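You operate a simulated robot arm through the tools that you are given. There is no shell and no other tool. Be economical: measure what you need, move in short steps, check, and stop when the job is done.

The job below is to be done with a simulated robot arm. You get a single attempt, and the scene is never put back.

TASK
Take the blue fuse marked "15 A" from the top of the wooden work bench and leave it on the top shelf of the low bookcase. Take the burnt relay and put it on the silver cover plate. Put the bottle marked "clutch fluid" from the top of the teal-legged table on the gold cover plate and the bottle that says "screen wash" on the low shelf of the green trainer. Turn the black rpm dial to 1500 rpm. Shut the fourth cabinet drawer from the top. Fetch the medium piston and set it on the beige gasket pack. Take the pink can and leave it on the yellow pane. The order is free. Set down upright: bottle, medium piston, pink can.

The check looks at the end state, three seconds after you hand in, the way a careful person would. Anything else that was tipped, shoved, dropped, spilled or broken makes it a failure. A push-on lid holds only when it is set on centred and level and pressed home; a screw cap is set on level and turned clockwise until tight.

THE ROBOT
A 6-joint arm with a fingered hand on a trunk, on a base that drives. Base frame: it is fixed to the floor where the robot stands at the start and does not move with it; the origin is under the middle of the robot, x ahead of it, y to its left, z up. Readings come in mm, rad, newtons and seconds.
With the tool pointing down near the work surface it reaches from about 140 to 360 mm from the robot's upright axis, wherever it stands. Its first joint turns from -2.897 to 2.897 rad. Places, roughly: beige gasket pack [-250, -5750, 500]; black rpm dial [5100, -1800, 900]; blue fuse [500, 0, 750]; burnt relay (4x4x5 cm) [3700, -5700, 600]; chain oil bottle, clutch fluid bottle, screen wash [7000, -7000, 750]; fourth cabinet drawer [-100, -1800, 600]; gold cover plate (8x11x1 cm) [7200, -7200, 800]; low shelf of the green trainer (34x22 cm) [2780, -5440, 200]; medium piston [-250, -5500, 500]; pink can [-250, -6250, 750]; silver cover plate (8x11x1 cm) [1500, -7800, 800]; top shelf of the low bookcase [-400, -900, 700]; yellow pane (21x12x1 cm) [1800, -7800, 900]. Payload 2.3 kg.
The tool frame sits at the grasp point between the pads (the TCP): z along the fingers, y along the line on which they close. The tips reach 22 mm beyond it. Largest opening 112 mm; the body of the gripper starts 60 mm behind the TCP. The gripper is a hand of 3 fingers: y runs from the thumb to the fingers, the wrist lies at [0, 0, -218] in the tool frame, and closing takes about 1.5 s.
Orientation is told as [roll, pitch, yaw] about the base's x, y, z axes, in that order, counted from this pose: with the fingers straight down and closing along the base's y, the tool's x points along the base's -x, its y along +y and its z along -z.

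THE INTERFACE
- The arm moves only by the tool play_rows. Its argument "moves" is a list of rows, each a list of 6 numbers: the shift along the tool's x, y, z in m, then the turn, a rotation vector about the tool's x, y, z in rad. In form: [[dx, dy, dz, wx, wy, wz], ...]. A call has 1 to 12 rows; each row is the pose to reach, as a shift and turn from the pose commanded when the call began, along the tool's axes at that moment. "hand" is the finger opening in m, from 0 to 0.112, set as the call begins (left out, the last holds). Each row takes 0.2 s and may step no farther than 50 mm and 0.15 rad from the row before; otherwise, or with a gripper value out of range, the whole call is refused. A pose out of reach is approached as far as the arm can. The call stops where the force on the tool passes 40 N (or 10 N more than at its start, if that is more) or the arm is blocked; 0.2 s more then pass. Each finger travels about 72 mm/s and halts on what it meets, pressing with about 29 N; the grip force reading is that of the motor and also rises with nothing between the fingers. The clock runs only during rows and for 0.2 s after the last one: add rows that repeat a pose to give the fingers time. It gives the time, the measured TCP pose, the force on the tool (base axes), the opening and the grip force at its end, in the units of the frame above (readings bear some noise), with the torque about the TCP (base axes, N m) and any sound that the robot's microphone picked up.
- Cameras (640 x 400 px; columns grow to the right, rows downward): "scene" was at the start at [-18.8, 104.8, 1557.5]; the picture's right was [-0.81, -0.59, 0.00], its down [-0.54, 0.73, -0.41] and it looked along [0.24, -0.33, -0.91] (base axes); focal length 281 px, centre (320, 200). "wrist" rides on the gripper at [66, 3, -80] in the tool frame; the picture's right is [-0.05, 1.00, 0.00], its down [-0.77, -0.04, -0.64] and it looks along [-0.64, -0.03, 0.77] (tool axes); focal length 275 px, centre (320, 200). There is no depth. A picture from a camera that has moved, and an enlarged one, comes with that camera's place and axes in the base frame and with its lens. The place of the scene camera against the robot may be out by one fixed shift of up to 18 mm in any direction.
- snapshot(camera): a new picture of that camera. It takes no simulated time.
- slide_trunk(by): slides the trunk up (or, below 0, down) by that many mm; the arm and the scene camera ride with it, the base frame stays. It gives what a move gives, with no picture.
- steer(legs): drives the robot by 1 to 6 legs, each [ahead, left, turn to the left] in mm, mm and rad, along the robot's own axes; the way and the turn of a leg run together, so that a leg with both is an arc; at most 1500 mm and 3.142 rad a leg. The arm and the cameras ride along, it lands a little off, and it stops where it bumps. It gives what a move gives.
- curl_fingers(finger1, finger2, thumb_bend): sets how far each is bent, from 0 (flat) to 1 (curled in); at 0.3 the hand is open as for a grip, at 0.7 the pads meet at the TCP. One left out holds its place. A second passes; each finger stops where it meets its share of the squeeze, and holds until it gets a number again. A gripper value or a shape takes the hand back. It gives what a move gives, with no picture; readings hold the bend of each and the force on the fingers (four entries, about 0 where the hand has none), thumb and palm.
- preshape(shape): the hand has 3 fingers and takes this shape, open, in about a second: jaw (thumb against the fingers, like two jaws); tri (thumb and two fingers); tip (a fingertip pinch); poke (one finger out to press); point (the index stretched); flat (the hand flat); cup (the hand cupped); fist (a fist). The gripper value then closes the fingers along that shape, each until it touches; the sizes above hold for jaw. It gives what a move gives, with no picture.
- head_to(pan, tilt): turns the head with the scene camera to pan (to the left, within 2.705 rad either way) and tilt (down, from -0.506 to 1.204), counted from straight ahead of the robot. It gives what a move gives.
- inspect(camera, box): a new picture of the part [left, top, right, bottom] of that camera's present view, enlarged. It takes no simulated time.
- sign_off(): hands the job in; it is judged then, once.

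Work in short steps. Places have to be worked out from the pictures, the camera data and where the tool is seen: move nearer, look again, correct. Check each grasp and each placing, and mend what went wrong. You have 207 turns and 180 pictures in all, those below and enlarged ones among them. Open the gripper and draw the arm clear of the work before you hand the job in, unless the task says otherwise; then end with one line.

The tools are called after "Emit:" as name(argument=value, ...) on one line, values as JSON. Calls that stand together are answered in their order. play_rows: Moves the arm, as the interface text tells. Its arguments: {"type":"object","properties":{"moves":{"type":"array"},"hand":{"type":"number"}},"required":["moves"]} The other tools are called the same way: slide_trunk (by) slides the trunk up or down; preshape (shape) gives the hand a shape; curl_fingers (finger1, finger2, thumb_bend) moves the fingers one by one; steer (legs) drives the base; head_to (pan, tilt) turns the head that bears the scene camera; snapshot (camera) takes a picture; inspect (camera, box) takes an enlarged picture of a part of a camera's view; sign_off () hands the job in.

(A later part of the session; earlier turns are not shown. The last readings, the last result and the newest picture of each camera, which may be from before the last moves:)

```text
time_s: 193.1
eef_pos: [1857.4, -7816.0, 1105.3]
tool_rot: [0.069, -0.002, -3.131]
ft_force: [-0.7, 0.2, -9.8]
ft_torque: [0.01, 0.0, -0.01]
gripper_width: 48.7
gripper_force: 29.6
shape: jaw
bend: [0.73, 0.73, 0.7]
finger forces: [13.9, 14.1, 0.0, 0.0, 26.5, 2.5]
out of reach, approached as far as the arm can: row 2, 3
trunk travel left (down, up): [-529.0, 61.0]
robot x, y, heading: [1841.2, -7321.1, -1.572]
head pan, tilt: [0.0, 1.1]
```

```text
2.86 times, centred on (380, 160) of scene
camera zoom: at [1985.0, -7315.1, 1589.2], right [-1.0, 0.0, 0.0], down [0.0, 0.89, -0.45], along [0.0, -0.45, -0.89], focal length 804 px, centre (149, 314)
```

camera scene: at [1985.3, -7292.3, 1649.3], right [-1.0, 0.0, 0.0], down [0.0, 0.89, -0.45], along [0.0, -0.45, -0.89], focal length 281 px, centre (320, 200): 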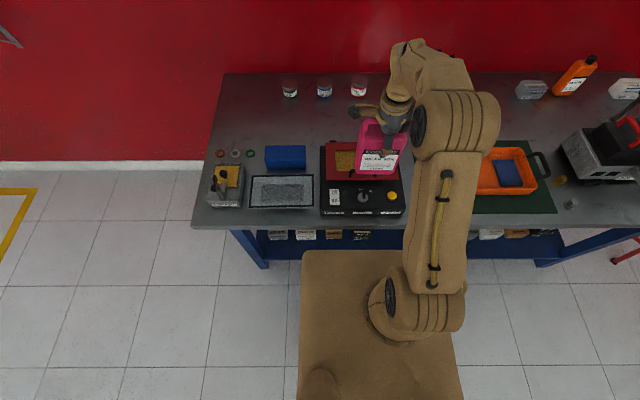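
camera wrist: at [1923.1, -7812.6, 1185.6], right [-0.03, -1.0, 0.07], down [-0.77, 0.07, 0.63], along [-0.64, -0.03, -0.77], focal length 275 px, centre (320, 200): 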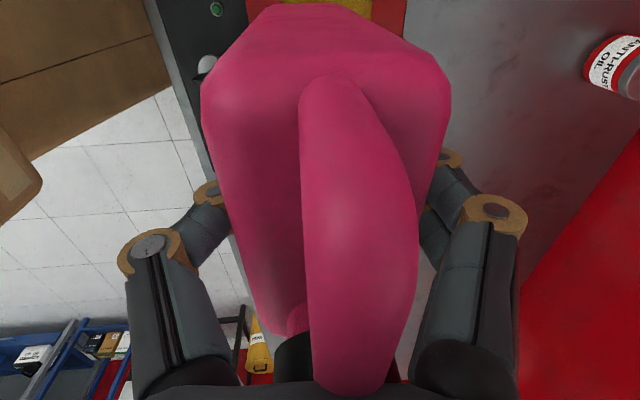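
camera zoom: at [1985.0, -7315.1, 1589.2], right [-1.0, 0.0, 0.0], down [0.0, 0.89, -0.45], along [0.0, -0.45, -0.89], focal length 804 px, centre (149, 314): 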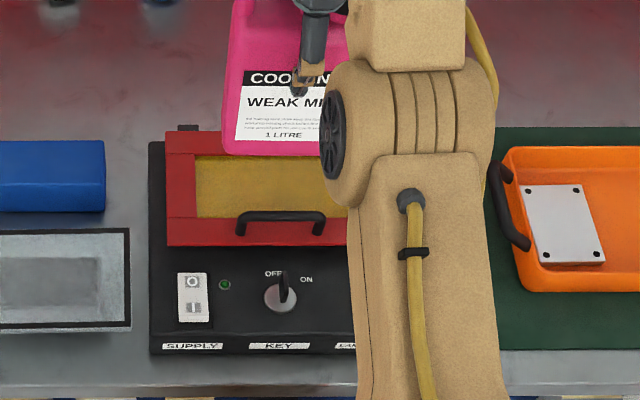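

Good view: the silver plate (four holes) is in the orange tray; the pane's handle is centred at x≈1845. I'm a little short in y, so I creep 24 mm further and trim x.

Emit:
steer(legs=[[24, -11, 0]])

Emit:
snapshot(camera="wrist")

Emit:
inspect(camera="scene", box=[310, 90, 450, 230])

```text
time_s: 193.9
eef_pos: [1845.4, -7841.2, 1106.4]
tool_rot: [0.07, -0.003, -3.128]
ft_force: [-0.5, -1.6, -11.3]
ft_torque: [0.01, 0.06, -0.01]
gripper_width: 48.1
gripper_force: 29.1
shape: jaw
bend: [0.73, 0.73, 0.7]
finger forces: [13.8, 14.1, 0.0, 0.0, 26.3, 2.4]
trunk travel left (down, up): [-529.0, 61.0]
robot x, y, heading: [1826.4, -7348.9, -1.575]
head pan, tilt: [0.0, 1.1]
```

```text
92 pictures are left
camera wrist: at [1912.2, -7836.7, 1185.9], right [-0.03, -1.0, 0.07], down [-0.77, 0.07, 0.63], along [-0.64, -0.03, -0.77], focal length 275 px, centre (320, 200)
```

wrist: 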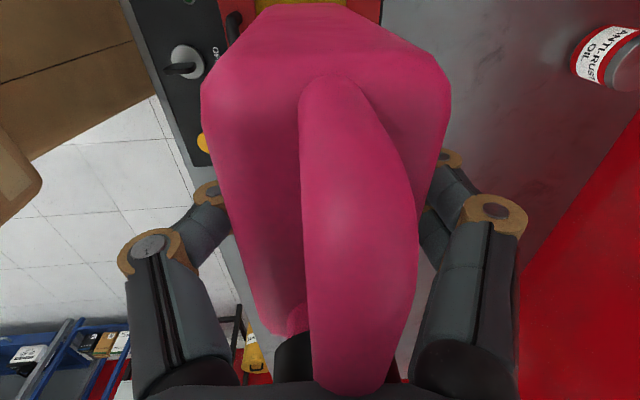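

```text
2.86 times, centred on (380, 160) of scene
camera zoom: at [1974.2, -7339.1, 1589.2], right [-1.0, 0.0, 0.0], down [0.0, 0.89, -0.45], along [0.0, -0.45, -0.89], focal length 804 px, centre (149, 314)
```

zoom: 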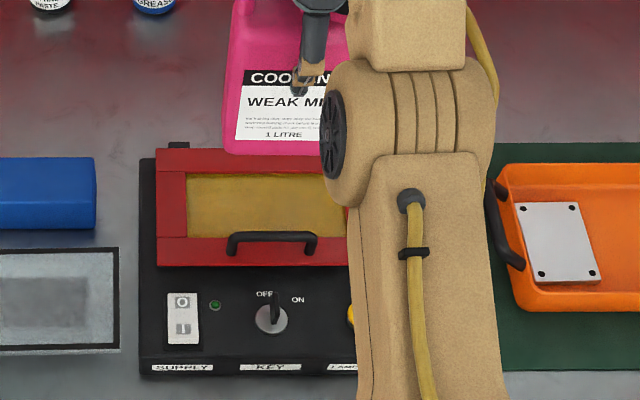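

Scene and wrist agree: the can would stand centred behind the handle, over the pane. I lower with the trunk 60 mm, then by guarded arm steps.

Emit:
slide_trunk(by=-62)

Emit:
inspect(camera="scene", box=[310, 60, 450, 230])

```text
time_s: 194.9
eef_pos: [1844.7, -7841.4, 1044.0]
tool_rot: [0.07, -0.001, -3.13]
ft_force: [-0.1, 0.2, -10.5]
ft_torque: [0.0, -0.02, -0.01]
gripper_width: 48.6
gripper_force: 28.8
shape: jaw
bend: [0.73, 0.73, 0.7]
finger forces: [14.0, 14.0, 0.0, 0.1, 26.5, 2.5]
trunk travel left (down, up): [-467.0, 123.0]
robot x, y, heading: [1832.2, -7343.7, -1.571]
head pan, tilt: [0.0, 1.1]
```

```text
2.35 times, centred on (380, 145) of scene
camera zoom: at [1974.2, -7338.9, 1527.2], right [-1.0, 0.0, 0.0], down [0.0, 0.89, -0.45], along [0.0, -0.45, -0.89], focal length 662 px, centre (179, 329)
```

zoom: 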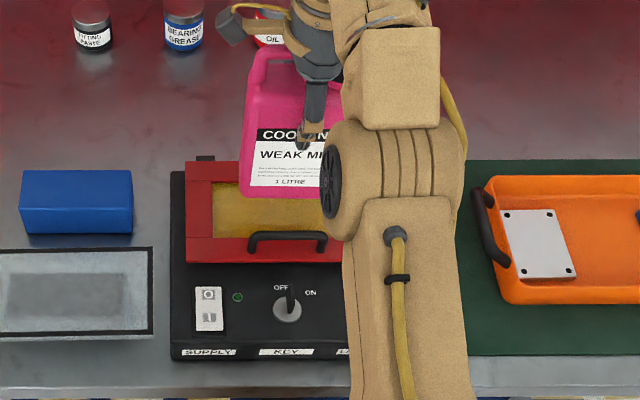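

Well positioned. Now the guarded lowering by the arm.

Emit:
play_rows(moves=[[0, 0, 0.004, 0, 0, 0], [0, 0, 0.008, 0, 0, 0], [0, 0, 0.012, 0, 0, 0], [0, 0, 0.016, 0, 0, 0], [0, 0, 0.02, 0, 0, 0], [0, 0, 0.024, 0, 0, 0], [0, 0, 0.028, 0, 0, 0], [0, 0, 0.032, 0, 0, 0], [0, 0, 0.036, 0, 0, 0], [0, 0, 0.04, 0, 0, 0]])

Emit:
inspect(camera="scene", box=[310, 60, 450, 230])

```text
time_s: 197.2
eef_pos: [1845.7, -7842.8, 1004.2]
tool_rot: [0.072, -0.002, -3.129]
ft_force: [0.3, 0.2, -11.2]
ft_torque: [0.02, 0.03, 0.02]
gripper_width: 48.1
gripper_force: 29.0
shape: jaw
bend: [0.73, 0.73, 0.7]
finger forces: [13.8, 13.9, 0.1, 0.0, 26.5, 2.1]
trunk travel left (down, up): [-467.0, 123.0]
robot x, y, heading: [1824.0, -7347.6, -1.575]
head pan, tilt: [0.0, 1.1]
```

```text
2.35 times, centred on (380, 145) of scene
camera zoom: at [1974.4, -7339.0, 1527.2], right [-1.0, 0.0, 0.0], down [0.0, 0.89, -0.45], along [0.0, -0.45, -0.89], focal length 662 px, centre (179, 329)
```

zoom: 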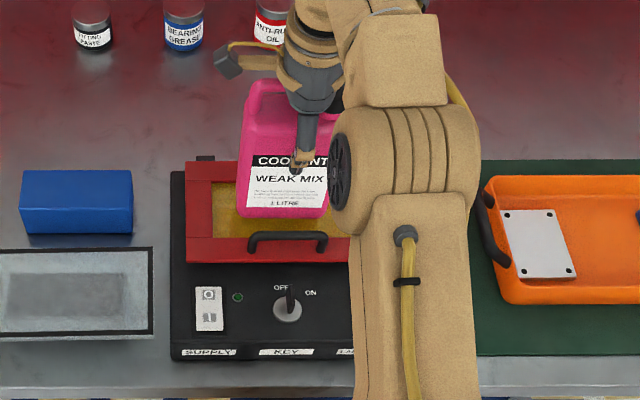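

No contact yet at TCP 1004. I continue in small guarded steps.

Emit:
play_rows(moves=[[0, 0, 0.003, 0, 0, 0], [0, 0, 0.006, 0, 0, 0], [0, 0, 0.009, 0, 0, 0], [0, 0, 0.012, 0, 0, 0], [0, 0, 0.015, 0, 0, 0], [0, 0, 0.018, 0, 0, 0], [0, 0, 0.021, 0, 0, 0]])

Emit:
inspect(camera="scene", box=[310, 60, 450, 230])

```text
time_s: 198.8
eef_pos: [1846.3, -7841.6, 986.4]
tool_rot: [0.082, -0.002, -3.129]
ft_force: [-0.8, -3.1, 31.1]
ft_torque: [-0.01, -0.14, -0.01]
gripper_width: 49.2
gripper_force: 28.8
shape: jaw
bend: [0.73, 0.73, 0.7]
finger forces: [15.6, 15.7, 0.1, 0.0, 28.2, 10.6]
trunk travel left (down, up): [-467.0, 123.0]
robot x, y, heading: [1828.3, -7346.2, -1.574]
head pan, tilt: [0.0, 1.1]
```

```text
2.35 times, centred on (380, 145) of scene
camera zoom: at [1974.0, -7333.1, 1527.9], right [-1.0, 0.0, 0.0], down [0.0, 0.89, -0.46], along [0.0, -0.46, -0.89], focal length 662 px, centre (179, 329)
```

zoom: 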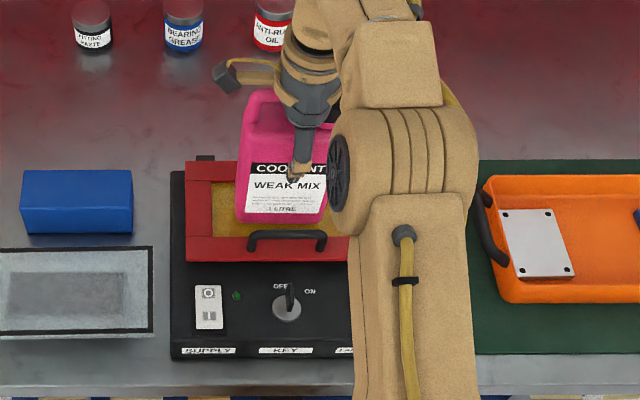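

Contact at TCP ≈987. The can's back edge may be close to the rear rail, so I lift slightly, shift 9 mm toward the front, and set it down again.

Emit:
play_rows(moves=[[0, 0, -0.006, 0, 0, 0], [0, 0, -0.012, 0, 0, 0], [0, -0.005, -0.012, -0.01, 0, 0], [0, -0.009, -0.012, -0.01, 0, 0]])

Emit:
play_rows(moves=[[0, 0, 0.003, 0, 0, 0], [0, 0, 0.006, 0, 0, 0], [0, 0, 0.009, 0, 0, 0], [0, 0, 0.012, 0, 0, 0], [0, 0, 0.015, 0, 0, 0], [0, 0, 0.018, 0, 0, 0], [0, 0, 0.021, 0, 0, 0]])

Emit:
inspect(camera="scene", box=[310, 90, 390, 190])

```text
time_s: 199.8
eef_pos: [1847.2, -7834.8, 992.7]
tool_rot: [0.081, -0.002, -3.129]
ft_force: [-0.3, -0.2, -11.0]
ft_torque: [0.02, 0.02, 0.02]
gripper_width: 49.1
gripper_force: 28.8
shape: jaw
bend: [0.73, 0.73, 0.7]
finger forces: [14.1, 14.3, 0.0, 0.0, 26.9, 1.7]
trunk travel left (down, up): [-467.0, 123.0]
robot x, y, heading: [1826.8, -7347.0, -1.573]
head pan, tilt: [0.0, 1.1]
```

```text
time_s: 201.0
eef_pos: [1845.7, -7834.2, 985.8]
tool_rot: [0.099, -0.003, -3.129]
ft_force: [0.9, 4.1, 26.2]
ft_torque: [-0.03, 0.0, 0.03]
gripper_width: 50.6
gripper_force: 28.9
shape: jaw
bend: [0.73, 0.73, 0.72]
finger forces: [15.1, 15.9, 0.0, 0.0, 31.5, 4.7]
trunk travel left (down, up): [-467.0, 123.0]
robot x, y, heading: [1829.8, -7344.9, -1.573]
head pan, tilt: [0.0, 1.1]
stopped in row 6: the force on the tool passed its limit at 44 N (the readings are from after the stop); the commanded pose is now the measured one
```

```text
4.00 times, centred on (350, 140) of scene
camera zoom: at [1974.1, -7331.2, 1527.4], right [-1.0, 0.0, 0.0], down [0.0, 0.89, -0.46], along [0.0, -0.46, -0.89], focal length 1126 px, centre (200, 440)
```

zoom: 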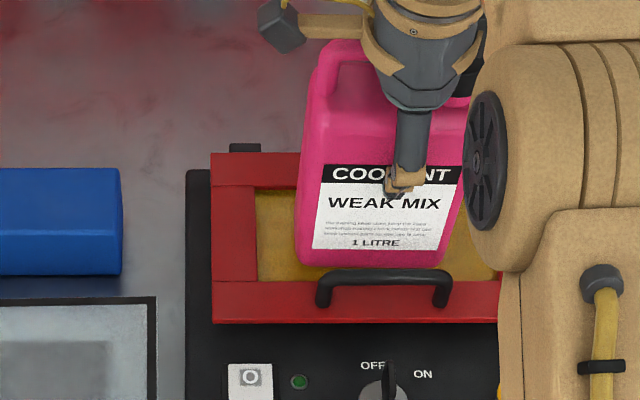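

Same contact height as before and the can stands over the glass, clear of the handle. I relieve the press slightly and open the fingers a little at first.

Emit:
play_rows(moves=[[0, 0, -0.002, -0.02, 0, 0], [0, 0, -0.003, -0.028, 0, 0]])

Emit:
play_rows(moves=[[0, 0, 0, 0, 0, 0], [0, 0, 0, 0, 0, 0], [0, 0, 0, 0, 0, 0], [0, 0, 0, 0, 0, 0]], hand=0.075)

Emit:
snapshot(camera="wrist")

Emit:
inspect(camera="scene", box=[310, 90, 390, 190])

```text
time_s: 201.6
eef_pos: [1845.3, -7834.1, 986.5]
tool_rot: [0.12, -0.001, -3.129]
ft_force: [0.4, 2.1, 17.5]
ft_torque: [0.63, 0.05, 0.02]
gripper_width: 50.0
gripper_force: 29.0
shape: jaw
bend: [0.73, 0.73, 0.72]
finger forces: [15.1, 16.0, 0.1, 0.1, 33.5, 1.1]
trunk travel left (down, up): [-467.0, 123.0]
robot x, y, heading: [1826.9, -7348.0, -1.573]
head pan, tilt: [0.0, 1.1]
```

```text
time_s: 202.6
eef_pos: [1845.5, -7834.9, 985.9]
tool_rot: [0.119, -0.003, -3.128]
ft_force: [0.8, 3.0, 3.2]
ft_torque: [-0.15, 0.05, 0.04]
gripper_width: 74.5
gripper_force: 0.1
shape: jaw
bend: [0.69, 0.69, 0.66]
finger forces: [0.1, 0.9, 0.1, 0.0, 0.1, 4.9]
trunk travel left (down, up): [-467.0, 123.0]
robot x, y, heading: [1828.7, -7346.2, -1.577]
head pan, tilt: [0.0, 1.1]
```

```text
86 pictures are left
camera wrist: at [1912.3, -7827.8, 1065.3], right [-0.03, -0.99, 0.12], down [-0.77, 0.1, 0.63], along [-0.64, -0.07, -0.77], focal length 275 px, centre (320, 200)
```

wrist: 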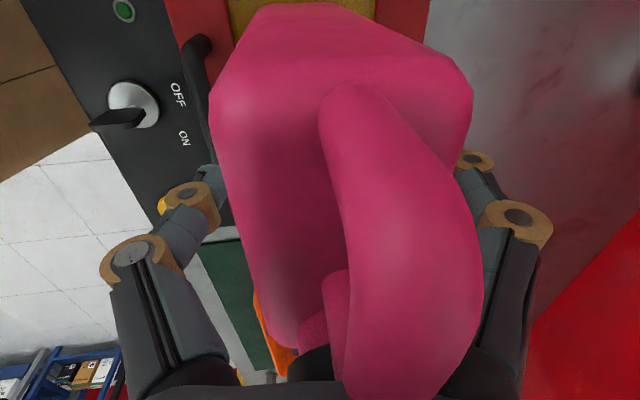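

```text
4.00 times, centred on (350, 140) of scene
camera zoom: at [1974.5, -7335.6, 1527.2], right [-1.0, 0.0, 0.0], down [0.0, 0.89, -0.45], along [0.0, -0.45, -0.89], focal length 1126 px, centre (200, 440)
```

zoom: 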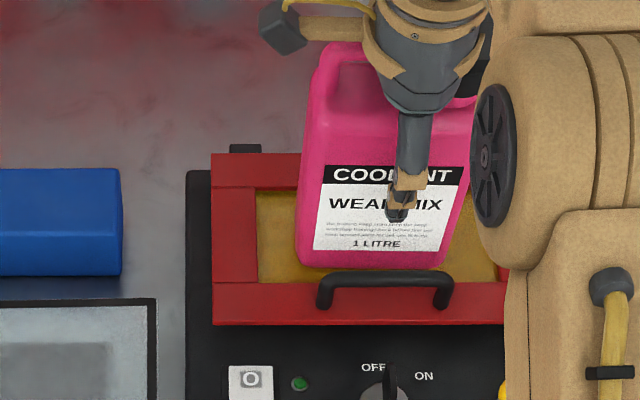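

The can appears standing, with the palm lightly touching. I open fully and raise slightly to see whether it stands by itself.

Emit:
play_rows(moves=[[0, 0, 0, 0, 0, 0], [0, 0, 0, 0, 0, 0], [0, -0.0004, -0.003, 0, 0, 0], [0, -0.001, -0.008, 0, 0, 0]], hand=0.112)

Emit:
snapshot(camera="wrist")

Emit:
inspect(camera="scene", box=[310, 90, 390, 190])

```text
time_s: 203.6
eef_pos: [1844.9, -7833.2, 992.6]
tool_rot: [0.118, 0.0, -3.131]
ft_force: [-0.5, 0.2, -0.6]
ft_torque: [-0.01, 0.0, 0.02]
gripper_width: 111.7
gripper_force: 0.1
shape: jaw
bend: [0.3, 0.3, 0.3]
finger forces: [0.1, 0.1, 0.0, 0.0, 0.0, 0.0]
trunk travel left (down, up): [-467.0, 123.0]
robot x, y, heading: [1828.5, -7345.6, -1.575]
head pan, tilt: [0.0, 1.1]
```

```text
84 pictures are left
camera wrist: at [1912.1, -7826.7, 1072.6], right [-0.03, -0.99, 0.12], down [-0.77, 0.1, 0.63], along [-0.64, -0.07, -0.77], focal length 275 px, centre (320, 200)
```

wrist: 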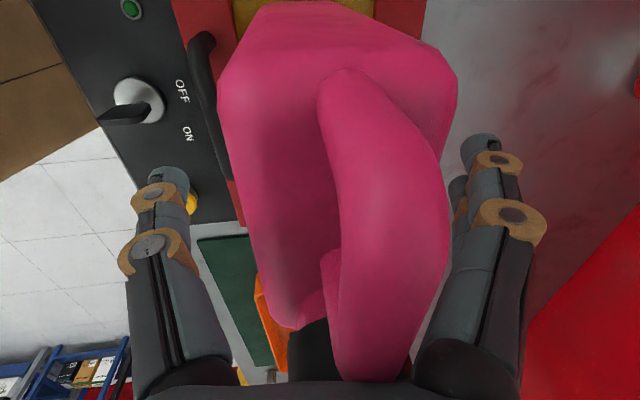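

```text
4.00 times, centred on (350, 140) of scene
camera zoom: at [1974.3, -7337.0, 1527.2], right [-1.0, 0.0, 0.0], down [0.0, 0.89, -0.45], along [0.0, -0.45, -0.89], focal length 1126 px, centre (200, 440)
```

zoom: 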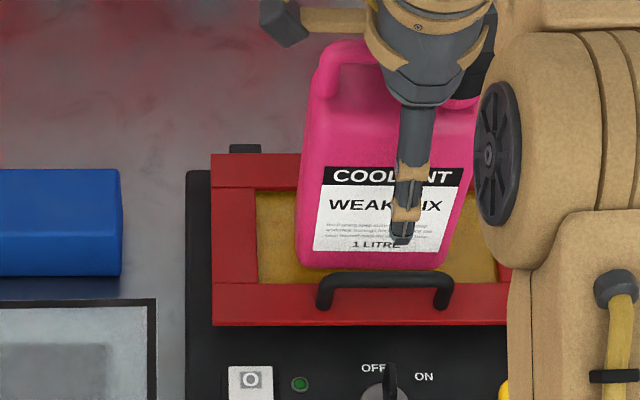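

It stands freely. I lift the hand straight up with the trunk and check the can.

Emit:
slide_trunk(by=120)

Emit:
play_rows(moves=[[0, -0.004, -0.035, 0, 0, 0], [0, -0.03, -0.06, 0, 0, 0], [0, -0.06, -0.07, 0, 0, 0], [0, -0.1, -0.07, 0, 0, 0], [0, -0.14, -0.07, 0, 0, 0]])

Emit:
snapshot(camera="scene")

Emit:
snapshot(camera="wrist")

```text
time_s: 205.1
eef_pos: [1844.9, -7833.6, 1113.5]
tool_rot: [0.118, -0.002, -3.129]
ft_force: [0.3, 0.1, 0.6]
ft_torque: [-0.03, -0.03, -0.02]
gripper_width: 111.9
gripper_force: 0.2
shape: jaw
bend: [0.3, 0.3, 0.3]
finger forces: [0.1, 0.0, 0.0, 0.1, 0.1, 0.1]
trunk travel left (down, up): [-587.0, 3.0]
robot x, y, heading: [1826.0, -7346.8, -1.577]
head pan, tilt: [0.0, 1.1]
```

```text
time_s: 206.3
eef_pos: [1845.3, -7686.0, 1166.2]
tool_rot: [0.12, -0.002, -3.129]
ft_force: [0.6, 0.6, -0.2]
ft_torque: [0.01, 0.02, 0.01]
gripper_width: 111.8
gripper_force: 0.0
shape: jaw
bend: [0.3, 0.3, 0.3]
finger forces: [0.0, 0.1, 0.0, 0.0, 0.0, 0.0]
trunk travel left (down, up): [-587.0, 3.0]
robot x, y, heading: [1827.5, -7350.6, -1.57]
head pan, tilt: [0.0, 1.1]
```

```text
82 pictures are left
camera scene: at [1974.2, -7335.5, 1647.2], right [-1.0, 0.0, 0.0], down [0.0, 0.89, -0.45], along [0.0, -0.45, -0.89], focal length 281 px, centre (320, 200)
```

scene: 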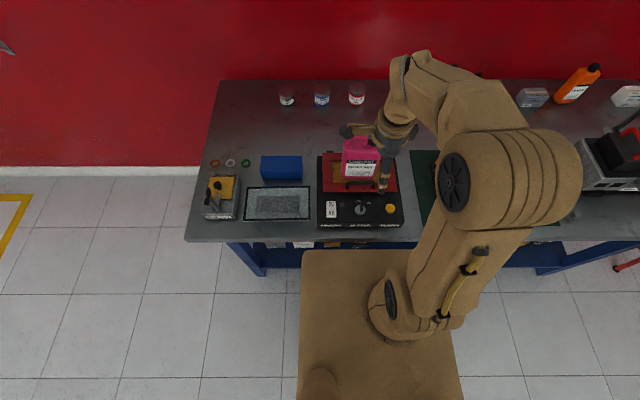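

```text
81 pictures are left
camera wrist: at [1911.1, -7678.0, 1246.4], right [-0.03, -0.99, 0.12], down [-0.77, 0.1, 0.63], along [-0.64, -0.07, -0.77], focal length 275 px, centre (320, 200)
```

wrist: 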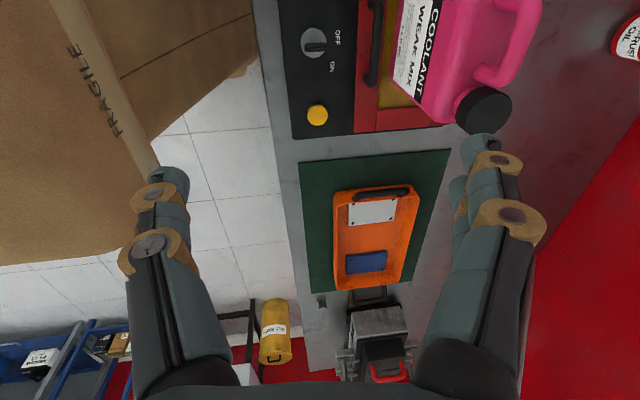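

The pink can stands upright on the yellow pane. From here I also see the silver plate in the orange tray near (1526,-7824). I back off and reset the hand's tilt and yaw before going for the relay.

Emit:
steer(legs=[[-500, 0, 0]])

Emit:
play_rows(moves=[[0, 0, 0, 0.12, 0, 0], [0, 0, 0, 0.12, 0, 0]])

Emit:
play_rows(moves=[[0, 0, 0, 0, 0, -0.1428], [0, -0.01, 0, 0, 0, -0.2856], [0, -0.02, 0, 0, 0, -0.4284], [0, -0.03, 0, 0, 0, -0.5712], [0, -0.04, 0, 0, 0, -0.714], [0, -0.05, 0, 0, 0, -0.8568], [0, -0.05, 0, 0, 0, -0.9996], [0, -0.05, 0, 0, 0, -1.1424], [0, -0.05, 0, 0, 0, -1.2852], [0, -0.05, 0, 0, 0, -1.428], [0, -0.05, 0, 0, 0, -1.56]])

Emit:
head_to(pan=2.1, tilt=0.35)

Emit:
snapshot(camera="scene")

```text
time_s: 209.2
eef_pos: [1847.1, -7192.2, 1164.9]
tool_rot: [0.119, -0.002, -3.128]
ft_force: [-0.6, -0.1, 0.3]
ft_torque: [0.01, 0.02, -0.01]
gripper_width: 111.8
gripper_force: 0.0
shape: jaw
bend: [0.3, 0.3, 0.3]
finger forces: [0.0, 0.1, 0.0, 0.1, 0.0, 0.0]
trunk travel left (down, up): [-587.0, 3.0]
robot x, y, heading: [1827.2, -6855.0, -1.573]
head pan, tilt: [0.0, 1.1]
```

```text
time_s: 209.8
eef_pos: [1845.2, -7191.8, 1167.1]
tool_rot: [-0.001, -0.003, -3.128]
ft_force: [-0.4, 0.2, 0.7]
ft_torque: [-0.02, 0.0, 0.04]
gripper_width: 111.8
gripper_force: 0.0
shape: jaw
bend: [0.3, 0.3, 0.3]
finger forces: [0.1, 0.0, 0.0, 0.0, 0.0, 0.0]
trunk travel left (down, up): [-587.0, 3.0]
robot x, y, heading: [1828.2, -6850.3, -1.577]
head pan, tilt: [0.0, 1.1]
```

```text
time_s: 212.2
eef_pos: [1845.5, -7142.8, 1165.1]
tool_rot: [-0.001, 0.002, -1.568]
ft_force: [-0.4, -0.6, -0.8]
ft_torque: [0.01, -0.01, -0.03]
gripper_width: 111.7
gripper_force: 0.1
shape: jaw
bend: [0.3, 0.3, 0.3]
finger forces: [0.1, 0.1, 0.0, 0.0, 0.0, 0.0]
trunk travel left (down, up): [-587.0, 3.0]
robot x, y, heading: [1831.3, -6853.6, -1.576]
head pan, tilt: [0.0, 1.1]
```

```text
time_s: 214.2
eef_pos: [1845.6, -7142.3, 1166.8]
tool_rot: [-0.002, 0.001, -1.569]
ft_force: [-0.3, 1.3, 0.3]
ft_torque: [0.0, -0.02, 0.06]
gripper_width: 111.9
gripper_force: 0.1
shape: jaw
bend: [0.3, 0.3, 0.3]
finger forces: [0.0, 0.0, 0.0, 0.0, 0.0, 0.0]
trunk travel left (down, up): [-587.0, 3.0]
robot x, y, heading: [1828.5, -6850.1, -1.576]
head pan, tilt: [2.1, 0.351]
```

```text
80 pictures are left
camera scene: at [2056.5, -6732.3, 1708.6], right [0.5, -0.86, 0.0], down [-0.3, -0.17, -0.94], along [0.81, 0.47, -0.34], focal length 281 px, centre (320, 200)
```

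scene: 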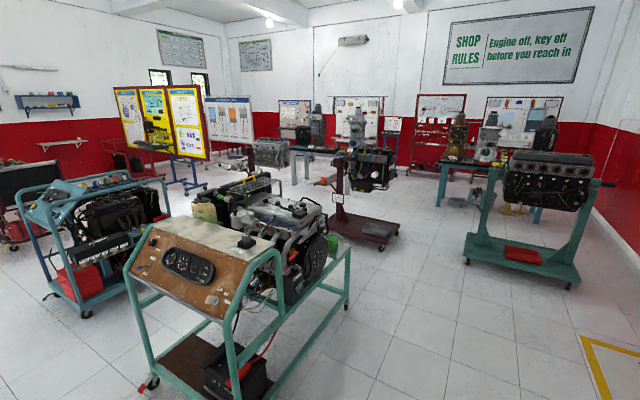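

I see the green trainer near (2780,-5440) and a maroon stand beyond it where the relay should be. I enlarge that region and the teal-legged table beyond.

Emit:
inspect(camera="scene", box=[250, 130, 470, 270])

Emit:
inspect(camera="scene", box=[110, 190, 370, 400])

```text
2.86 times, centred on (360, 200) of scene
camera zoom: at [2056.5, -6732.3, 1708.6], right [0.5, -0.86, 0.0], down [-0.3, -0.17, -0.94], along [0.81, 0.47, -0.34], focal length 804 px, centre (206, 200)
```

zoom: 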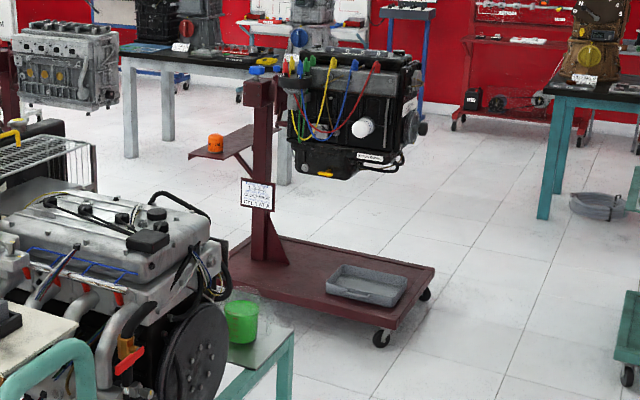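

```text
1.90 times, centred on (240, 295) of scene
camera zoom: at [2056.5, -6732.3, 1708.6], right [0.5, -0.86, 0.0], down [-0.3, -0.17, -0.94], along [0.81, 0.47, -0.34], focal length 536 px, centre (472, 19)
```

zoom: 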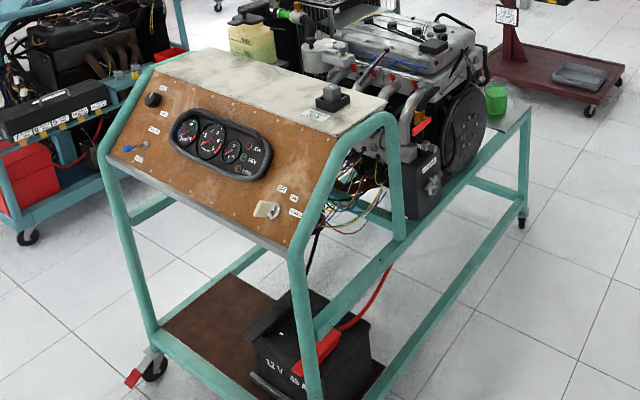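

The relay should be on the trainer's rear ledge by the green cup (predicted pixel matches). I drive east along y≈-6850, turn to face north and look at that end.

Emit:
steer(legs=[[0, 1500, 0], [0, 320, 0], [0, 0, 3.14]])

Emit:
head_to(pan=0.1, tilt=0.6)

Emit:
snapshot(camera="scene")

```text
time_s: 230.7
eef_pos: [3631.8, -6561.6, 1166.5]
tool_rot: [0.0, 0.003, 1.568]
ft_force: [-0.1, -0.3, 0.6]
ft_torque: [0.03, -0.01, -0.01]
gripper_width: 111.8
gripper_force: 0.0
shape: jaw
bend: [0.3, 0.3, 0.3]
finger forces: [0.1, 0.0, 0.0, 0.1, 0.0, 0.0]
trunk travel left (down, up): [-587.0, 3.0]
robot x, y, heading: [3648.0, -6852.0, 1.564]
head pan, tilt: [2.1, 0.351]
```

```text
time_s: 232.6
eef_pos: [3630.5, -6562.1, 1164.9]
tool_rot: [-0.001, 0.001, 1.569]
ft_force: [0.5, -0.8, -0.8]
ft_torque: [-0.01, 0.02, -0.01]
gripper_width: 112.1
gripper_force: 0.1
shape: jaw
bend: [0.3, 0.3, 0.3]
finger forces: [0.0, 0.0, 0.0, 0.0, 0.0, 0.0]
trunk travel left (down, up): [-587.0, 3.0]
robot x, y, heading: [3647.6, -6852.3, 1.563]
head pan, tilt: [0.099, 0.6]
```

```text
77 pictures are left
camera scene: at [3503.1, -6811.7, 1685.9], right [1.0, 0.09, 0.0], down [0.05, -0.56, -0.83], along [-0.08, 0.82, -0.56], focal length 281 px, centre (320, 200)
```

scene: 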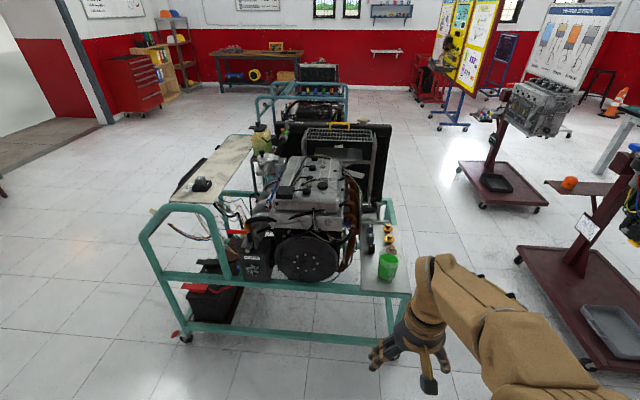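

I see small parts by the green cup on the trainer's rear ledge. I enlarge them.

Emit:
inspect(camera="scene", box=[340, 190, 430, 300])

```text
3.64 times, centred on (385, 245) of scene
camera zoom: at [3503.1, -6811.7, 1685.9], right [1.0, 0.09, 0.0], down [0.05, -0.56, -0.83], along [-0.08, 0.82, -0.56], focal length 1023 px, centre (84, 36)
```

zoom: 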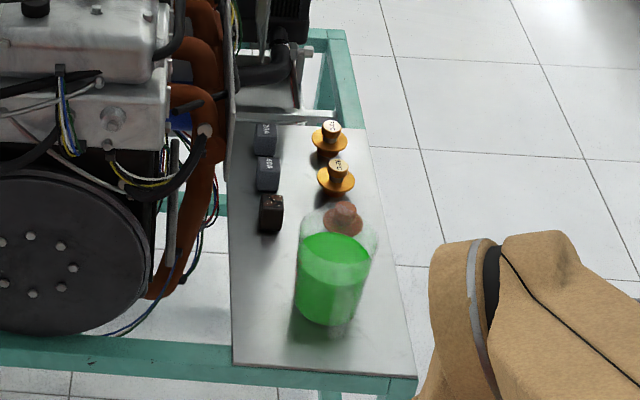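

The nearest (southern) relay is charred brown: the burnt one, near (3665,-5720). I go around to the east side and face west.

Emit:
steer(legs=[[0, -640, 0], [1080, 0, 0], [0, 0, 1.575]])

Emit:
head_to(pan=0, tilt=0.9)

Emit:
snapshot(camera="scene")

Emit:
snapshot(camera="wrist")

```text
time_s: 245.2
eef_pos: [4000.0, -5792.0, 1165.5]
tool_rot: [-0.002, 0.002, -3.138]
ft_force: [-0.2, -0.3, -0.6]
ft_torque: [0.01, 0.04, -0.02]
gripper_width: 112.0
gripper_force: 0.2
shape: jaw
bend: [0.3, 0.3, 0.3]
finger forces: [0.0, 0.0, 0.0, 0.0, 0.1, 0.0]
trunk travel left (down, up): [-587.0, 3.0]
robot x, y, heading: [4288.3, -5775.4, -3.145]
head pan, tilt: [0.099, 0.6]
```

```text
time_s: 246.0
eef_pos: [3999.7, -5792.3, 1165.7]
tool_rot: [-0.002, 0.001, -3.137]
ft_force: [0.2, -0.6, 0.3]
ft_torque: [0.0, -0.02, 0.02]
gripper_width: 112.2
gripper_force: 0.1
shape: jaw
bend: [0.3, 0.3, 0.3]
finger forces: [0.1, 0.0, 0.0, 0.0, 0.0, 0.0]
trunk travel left (down, up): [-587.0, 3.0]
robot x, y, heading: [4292.2, -5776.7, -3.143]
head pan, tilt: [0.0, 0.901]
```

```text
75 pictures are left
camera scene: at [4282.0, -5903.6, 1661.1], right [0.0, 1.0, 0.0], down [0.78, 0.0, -0.62], along [-0.62, 0.0, -0.78], focal length 281 px, centre (320, 200)
```

scene: 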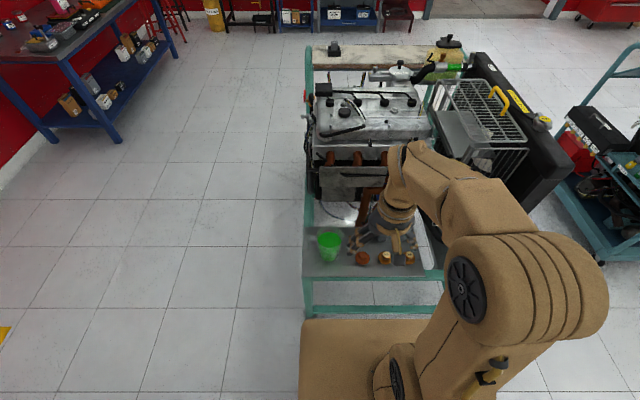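

```text
74 pictures are left
camera wrist: at [4066.9, -5794.7, 1246.1], right [-0.04, -1.0, 0.0], down [-0.77, 0.03, 0.63], along [-0.63, 0.03, -0.77], focal length 275 px, centre (320, 200)
```

wrist: 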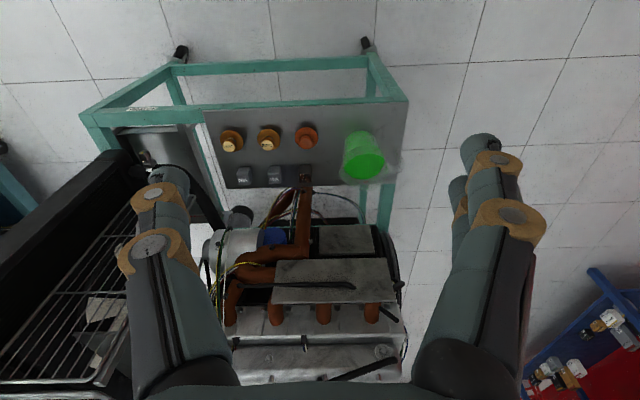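

I enlarge the wrist view around the relays.

Emit:
inspect(camera="wrist", box=[200, 100, 400, 225])

```text
3.20 times, centred on (300, 162) of wrist
camera zoom: at [4066.9, -5794.7, 1246.1], right [-0.04, -1.0, 0.0], down [-0.77, 0.03, 0.63], along [-0.63, 0.03, -0.77], focal length 881 px, centre (384, 320)
```

zoom: 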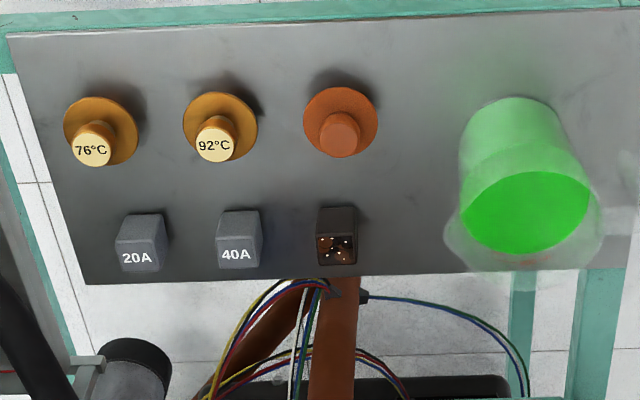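

Burnt relay's top is at about (3674,-5739,~680) by triangulation. I move ahead 125, lower the trunk and extend above it with an 80 mm opening.

Emit:
steer(legs=[[125, 0, 0]])

Emit:
slide_trunk(by=-310)

Emit:
play_rows(moves=[[-0.04, -0.012, 0, 0, 0, 0], [-0.08, -0.024, 0, 0, 0, 0], [-0.12, -0.036, 0, 0, 0, 0], [-0.16, -0.048, 0, 0, 0, 0], [-0.195, -0.054, 0, 0, 0, 0], [-0.195, -0.054, 0, 0, 0, 0]], hand=0.08)

Emit:
snapshot(camera="wrist")

```text
time_s: 247.2
eef_pos: [3876.1, -5792.7, 1165.2]
tool_rot: [-0.002, 0.002, -3.135]
ft_force: [0.5, -1.0, 0.3]
ft_torque: [-0.02, 0.0, 0.01]
gripper_width: 111.8
gripper_force: 0.1
shape: jaw
bend: [0.3, 0.3, 0.3]
finger forces: [0.0, 0.0, 0.0, 0.0, 0.0, 0.0]
trunk travel left (down, up): [-587.0, 3.0]
robot x, y, heading: [4165.1, -5775.1, -3.143]
head pan, tilt: [0.0, 0.901]
```

```text
time_s: 250.3
eef_pos: [3877.4, -5794.3, 855.7]
tool_rot: [-0.003, 0.002, -3.135]
ft_force: [0.5, -0.6, 0.2]
ft_torque: [-0.01, 0.02, -0.04]
gripper_width: 112.0
gripper_force: 0.1
shape: jaw
bend: [0.3, 0.3, 0.3]
finger forces: [0.0, 0.1, 0.1, 0.0, 0.0, 0.1]
trunk travel left (down, up): [-277.0, 313.0]
robot x, y, heading: [4165.3, -5775.8, -3.143]
head pan, tilt: [0.0, 0.901]
```

```text
time_s: 251.7
eef_pos: [3691.7, -5743.3, 854.8]
tool_rot: [0.0, 0.001, -3.135]
ft_force: [-0.4, -0.1, 1.1]
ft_torque: [-0.02, 0.0, -0.02]
gripper_width: 80.3
gripper_force: 0.1
shape: jaw
bend: [0.66, 0.66, 0.63]
finger forces: [0.0, 0.0, 0.1, 0.0, 0.1, 0.0]
out of reach, approached as far as the arm can: row 5, 6
trunk travel left (down, up): [-277.0, 313.0]
robot x, y, heading: [4169.4, -5774.7, -3.139]
head pan, tilt: [0.0, 0.901]
```

```text
72 pictures are left
camera wrist: at [3758.8, -5745.4, 935.5], right [-0.04, -1.0, 0.0], down [-0.77, 0.03, 0.63], along [-0.63, 0.03, -0.77], focal length 275 px, centre (320, 200)
```

wrist: 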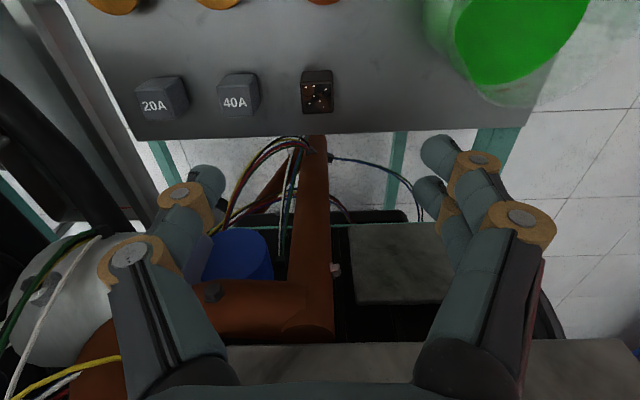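

Refined: relay top (3668,-5738,669). I descend 150 mm while trimming x, still above it.

Emit:
play_rows(moves=[[-0.005, -0.005, 0.04, 0, 0, 0], [-0.012, -0.005, 0.08, 0, 0, 0], [-0.02, -0.005, 0.115, 0, 0, 0], [-0.024, -0.005, 0.14, 0, 0, 0], [-0.024, -0.005, 0.14, 0, 0, 0]])

Emit:
snapshot(camera="wrist")

```text
time_s: 252.9
eef_pos: [3669.0, -5739.5, 714.3]
tool_rot: [0.0, 0.001, -3.134]
ft_force: [0.4, 0.2, 0.4]
ft_torque: [0.04, 0.02, -0.01]
gripper_width: 80.4
gripper_force: 0.0
shape: jaw
bend: [0.66, 0.66, 0.63]
finger forces: [0.1, 0.1, 0.0, 0.0, 0.1, 0.1]
trunk travel left (down, up): [-277.0, 313.0]
robot x, y, heading: [4165.8, -5776.4, -3.142]
head pan, tilt: [0.0, 0.901]
```

```text
71 pictures are left
camera wrist: at [3734.4, -5740.9, 795.3], right [-0.04, -1.0, 0.0], down [-0.77, 0.03, 0.63], along [-0.63, 0.03, -0.77], focal length 275 px, centre (320, 200)
```

wrist: 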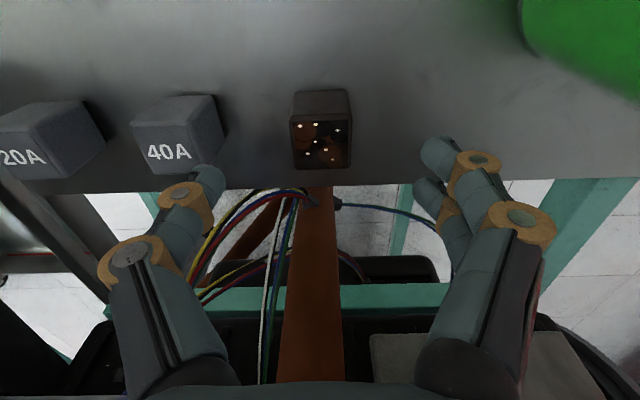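

Aligned, but the thumb would come near the 40A relay, so I narrow to 62 mm and then descend to TCP z≈652.

Emit:
play_rows(moves=[[0, 0, 0, 0, 0, 0], [0, 0, 0.02, 0, 0, 0], [0, 0, 0.035, 0, 0, 0], [0, 0, 0.05, 0, 0, 0], [0, 0, 0.061, 0, 0, 0], [0, 0, 0.061, 0, 0, 0]], hand=0.062)

Emit:
snapshot(camera="wrist")

```text
time_s: 254.3
eef_pos: [3668.1, -5736.4, 653.8]
tool_rot: [0.0, 0.002, -3.133]
ft_force: [0.3, 0.4, -0.1]
ft_torque: [0.01, 0.03, 0.01]
gripper_width: 62.6
gripper_force: 0.1
shape: jaw
bend: [0.72, 0.72, 0.7]
finger forces: [0.1, 0.0, 0.0, 0.1, 0.0, 0.1]
trunk travel left (down, up): [-277.0, 313.0]
robot x, y, heading: [4166.6, -5771.5, -3.142]
head pan, tilt: [0.0, 0.901]
```

```text
70 pictures are left
camera wrist: at [3735.3, -5739.6, 734.6], right [-0.04, -1.0, 0.0], down [-0.77, 0.03, 0.63], along [-0.63, 0.03, -0.77], focal length 275 px, centre (320, 200)
```

wrist: 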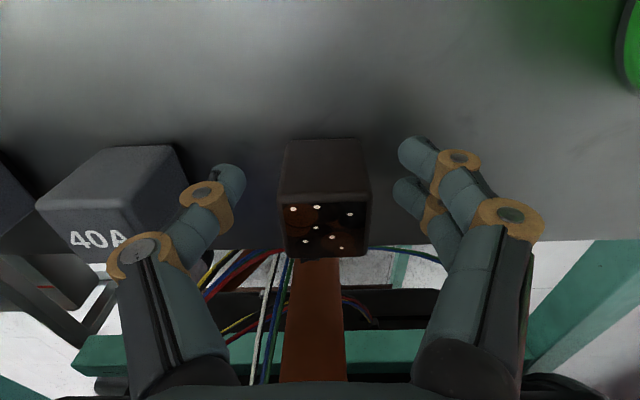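

The relay is between the fingers and the neighbour is untouched. I close the hand.

Emit:
play_rows(moves=[[0, 0, 0, 0, 0, 0], [0, 0, 0, 0, 0, 0], [0, 0, 0, 0, 0, 0], [0, 0, 0, 0, 0, 0], [0, 0, 0, 0, 0, 0], [0, 0, 0, 0, 0, 0]], hand=0.02)

Emit:
slide_trunk(by=200)

Emit:
snapshot(camera="wrist")

```text
time_s: 255.7
eef_pos: [3669.1, -5736.9, 654.1]
tool_rot: [-0.003, 0.001, -3.134]
ft_force: [-0.1, 0.3, 0.1]
ft_torque: [0.01, 0.02, -0.01]
gripper_width: 26.2
gripper_force: 29.1
shape: jaw
bend: [0.73, 0.73, 0.7]
finger forces: [13.2, 13.1, 0.1, 0.1, 26.2, 0.0]
trunk travel left (down, up): [-277.0, 313.0]
robot x, y, heading: [4171.2, -5775.9, -3.141]
head pan, tilt: [0.0, 0.901]
```

```text
time_s: 257.9
eef_pos: [3668.8, -5736.9, 854.3]
tool_rot: [-0.003, 0.003, -3.135]
ft_force: [-0.2, 0.1, -0.1]
ft_torque: [-0.02, -0.02, 0.0]
gripper_width: 26.1
gripper_force: 29.0
shape: jaw
bend: [0.73, 0.73, 0.7]
finger forces: [13.1, 13.2, 0.0, 0.1, 26.2, 0.0]
trunk travel left (down, up): [-477.0, 113.0]
robot x, y, heading: [4169.2, -5773.5, -3.135]
head pan, tilt: [0.0, 0.901]
```

```text
69 pictures are left
camera wrist: at [3735.2, -5739.7, 934.8], right [-0.04, -1.0, 0.0], down [-0.77, 0.03, 0.63], along [-0.63, 0.03, -0.77], focal length 275 px, centre (320, 200)
```

wrist: 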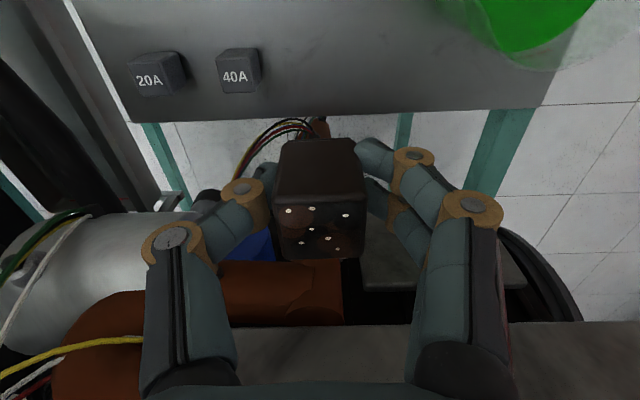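

The burnt relay is held. I raise, back away, turn south, and strafe west to the bench with the tray.

Emit:
slide_trunk(by=105)

Emit:
steer(legs=[[-330, 0, 0], [0, 0, 1.568], [1050, 0, 0], [0, -1500, 0], [0, -1460, 0]])

Emit:
head_to(pan=0, tilt=0.7)

Emit:
snapshot(camera="scene")

```text
time_s: 259.3
eef_pos: [3668.1, -5737.5, 960.8]
tool_rot: [0.0, 0.002, -3.135]
ft_force: [0.7, -0.5, -1.3]
ft_torque: [-0.04, -0.01, 0.02]
gripper_width: 26.0
gripper_force: 29.3
shape: jaw
bend: [0.73, 0.73, 0.7]
finger forces: [13.1, 13.0, 0.0, 0.0, 26.2, 0.0]
trunk travel left (down, up): [-582.0, 8.0]
robot x, y, heading: [4168.5, -5773.3, -3.136]
head pan, tilt: [0.0, 0.901]
```

```text
time_s: 284.2
eef_pos: [1483.4, -7314.4, 959.6]
tool_rot: [-0.003, 0.001, -1.576]
ft_force: [-0.3, -0.4, -0.7]
ft_torque: [0.0, 0.05, -0.03]
gripper_width: 26.2
gripper_force: 28.8
shape: jaw
bend: [0.73, 0.73, 0.7]
finger forces: [13.2, 13.2, 0.0, 0.0, 26.2, 0.0]
trunk travel left (down, up): [-582.0, 8.0]
robot x, y, heading: [1529.2, -6821.3, -1.581]
head pan, tilt: [0.0, 0.901]
```

```text
time_s: 284.9
eef_pos: [1484.5, -7312.8, 959.9]
tool_rot: [-0.002, 0.001, -1.577]
ft_force: [-0.7, 0.1, 0.1]
ft_torque: [0.01, 0.02, -0.02]
gripper_width: 26.2
gripper_force: 28.9
shape: jaw
bend: [0.73, 0.73, 0.7]
finger forces: [13.1, 13.2, 0.0, 0.1, 26.3, 0.0]
trunk travel left (down, up): [-582.0, 8.0]
robot x, y, heading: [1528.0, -6815.2, -1.582]
head pan, tilt: [0.0, 0.7]
```

```text
68 pictures are left
camera scene: at [1674.7, -6830.8, 1672.2], right [-1.0, 0.01, 0.0], down [0.01, 0.64, -0.76], along [-0.01, -0.76, -0.64], focal length 281 px, centre (320, 200)
```

scene: 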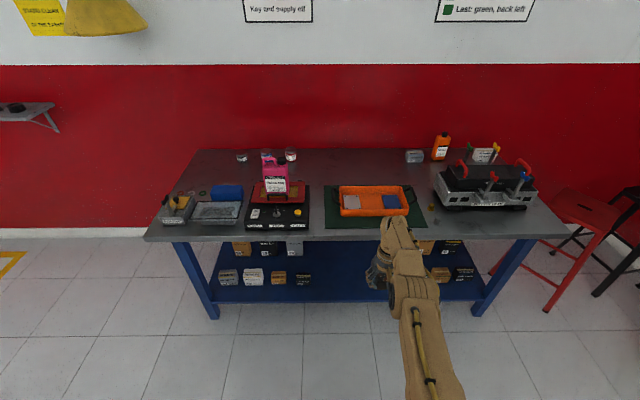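

The pink can still stands well. I approach the tray, aligning x, and look with the wrist camera.

Emit:
steer(legs=[[0, 45, 0.011], [420, 0, 0]])

Emit:
snapshot(camera="wrist")

Emit:
head_to(pan=0, tilt=1.0)

Emit:
snapshot(camera="scene")

```text
time_s: 288.0
eef_pos: [1533.8, -7737.0, 958.6]
tool_rot: [-0.002, 0.0, -1.566]
ft_force: [-0.3, 0.2, -1.2]
ft_torque: [-0.01, 0.02, 0.02]
gripper_width: 26.3
gripper_force: 28.7
shape: jaw
bend: [0.73, 0.73, 0.7]
finger forces: [13.2, 13.2, 0.0, 0.1, 26.3, 0.1]
trunk travel left (down, up): [-582.0, 8.0]
robot x, y, heading: [1573.6, -7238.7, -1.581]
head pan, tilt: [0.0, 0.7]
```

```text
67 pictures are left
camera wrist: at [1536.3, -7669.6, 1039.6], right [1.0, -0.04, 0.0], down [-0.03, -0.77, 0.63], along [-0.03, -0.63, -0.77], focal length 275 px, centre (320, 200)
```

wrist: 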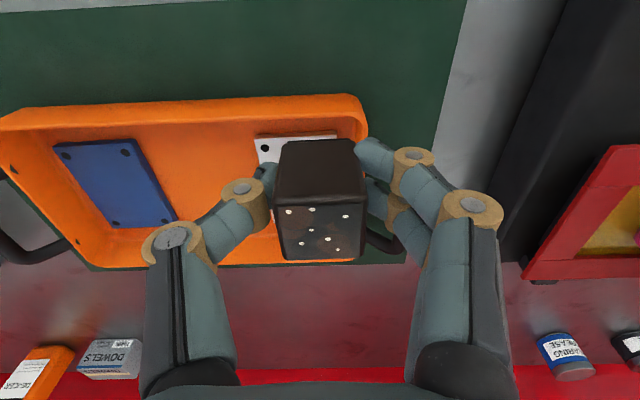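

```text
time_s: 288.8
eef_pos: [1533.0, -7736.9, 959.6]
tool_rot: [-0.004, 0.001, -1.567]
ft_force: [-0.1, 0.2, 0.3]
ft_torque: [0.02, -0.01, 0.02]
gripper_width: 26.2
gripper_force: 28.4
shape: jaw
bend: [0.73, 0.73, 0.7]
finger forces: [13.2, 13.2, 0.0, 0.1, 26.4, 0.0]
trunk travel left (down, up): [-582.0, 8.0]
robot x, y, heading: [1573.8, -7235.2, -1.572]
head pan, tilt: [0.0, 1.0]
```

```text
66 pictures are left
camera scene: at [1719.3, -7235.7, 1648.9], right [-1.0, 0.0, 0.0], down [0.0, 0.84, -0.54], along [0.0, -0.54, -0.84], focal length 281 px, centre (320, 200)
```

scene: 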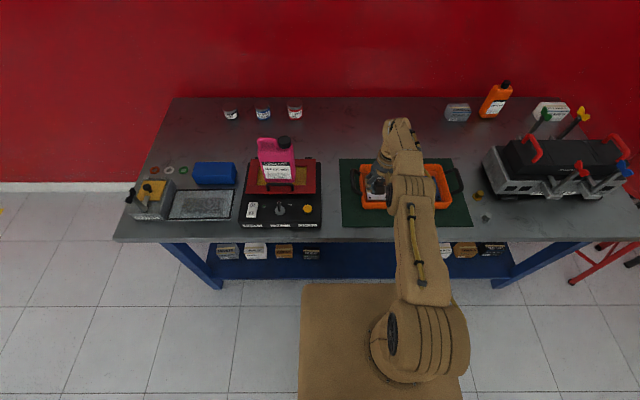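

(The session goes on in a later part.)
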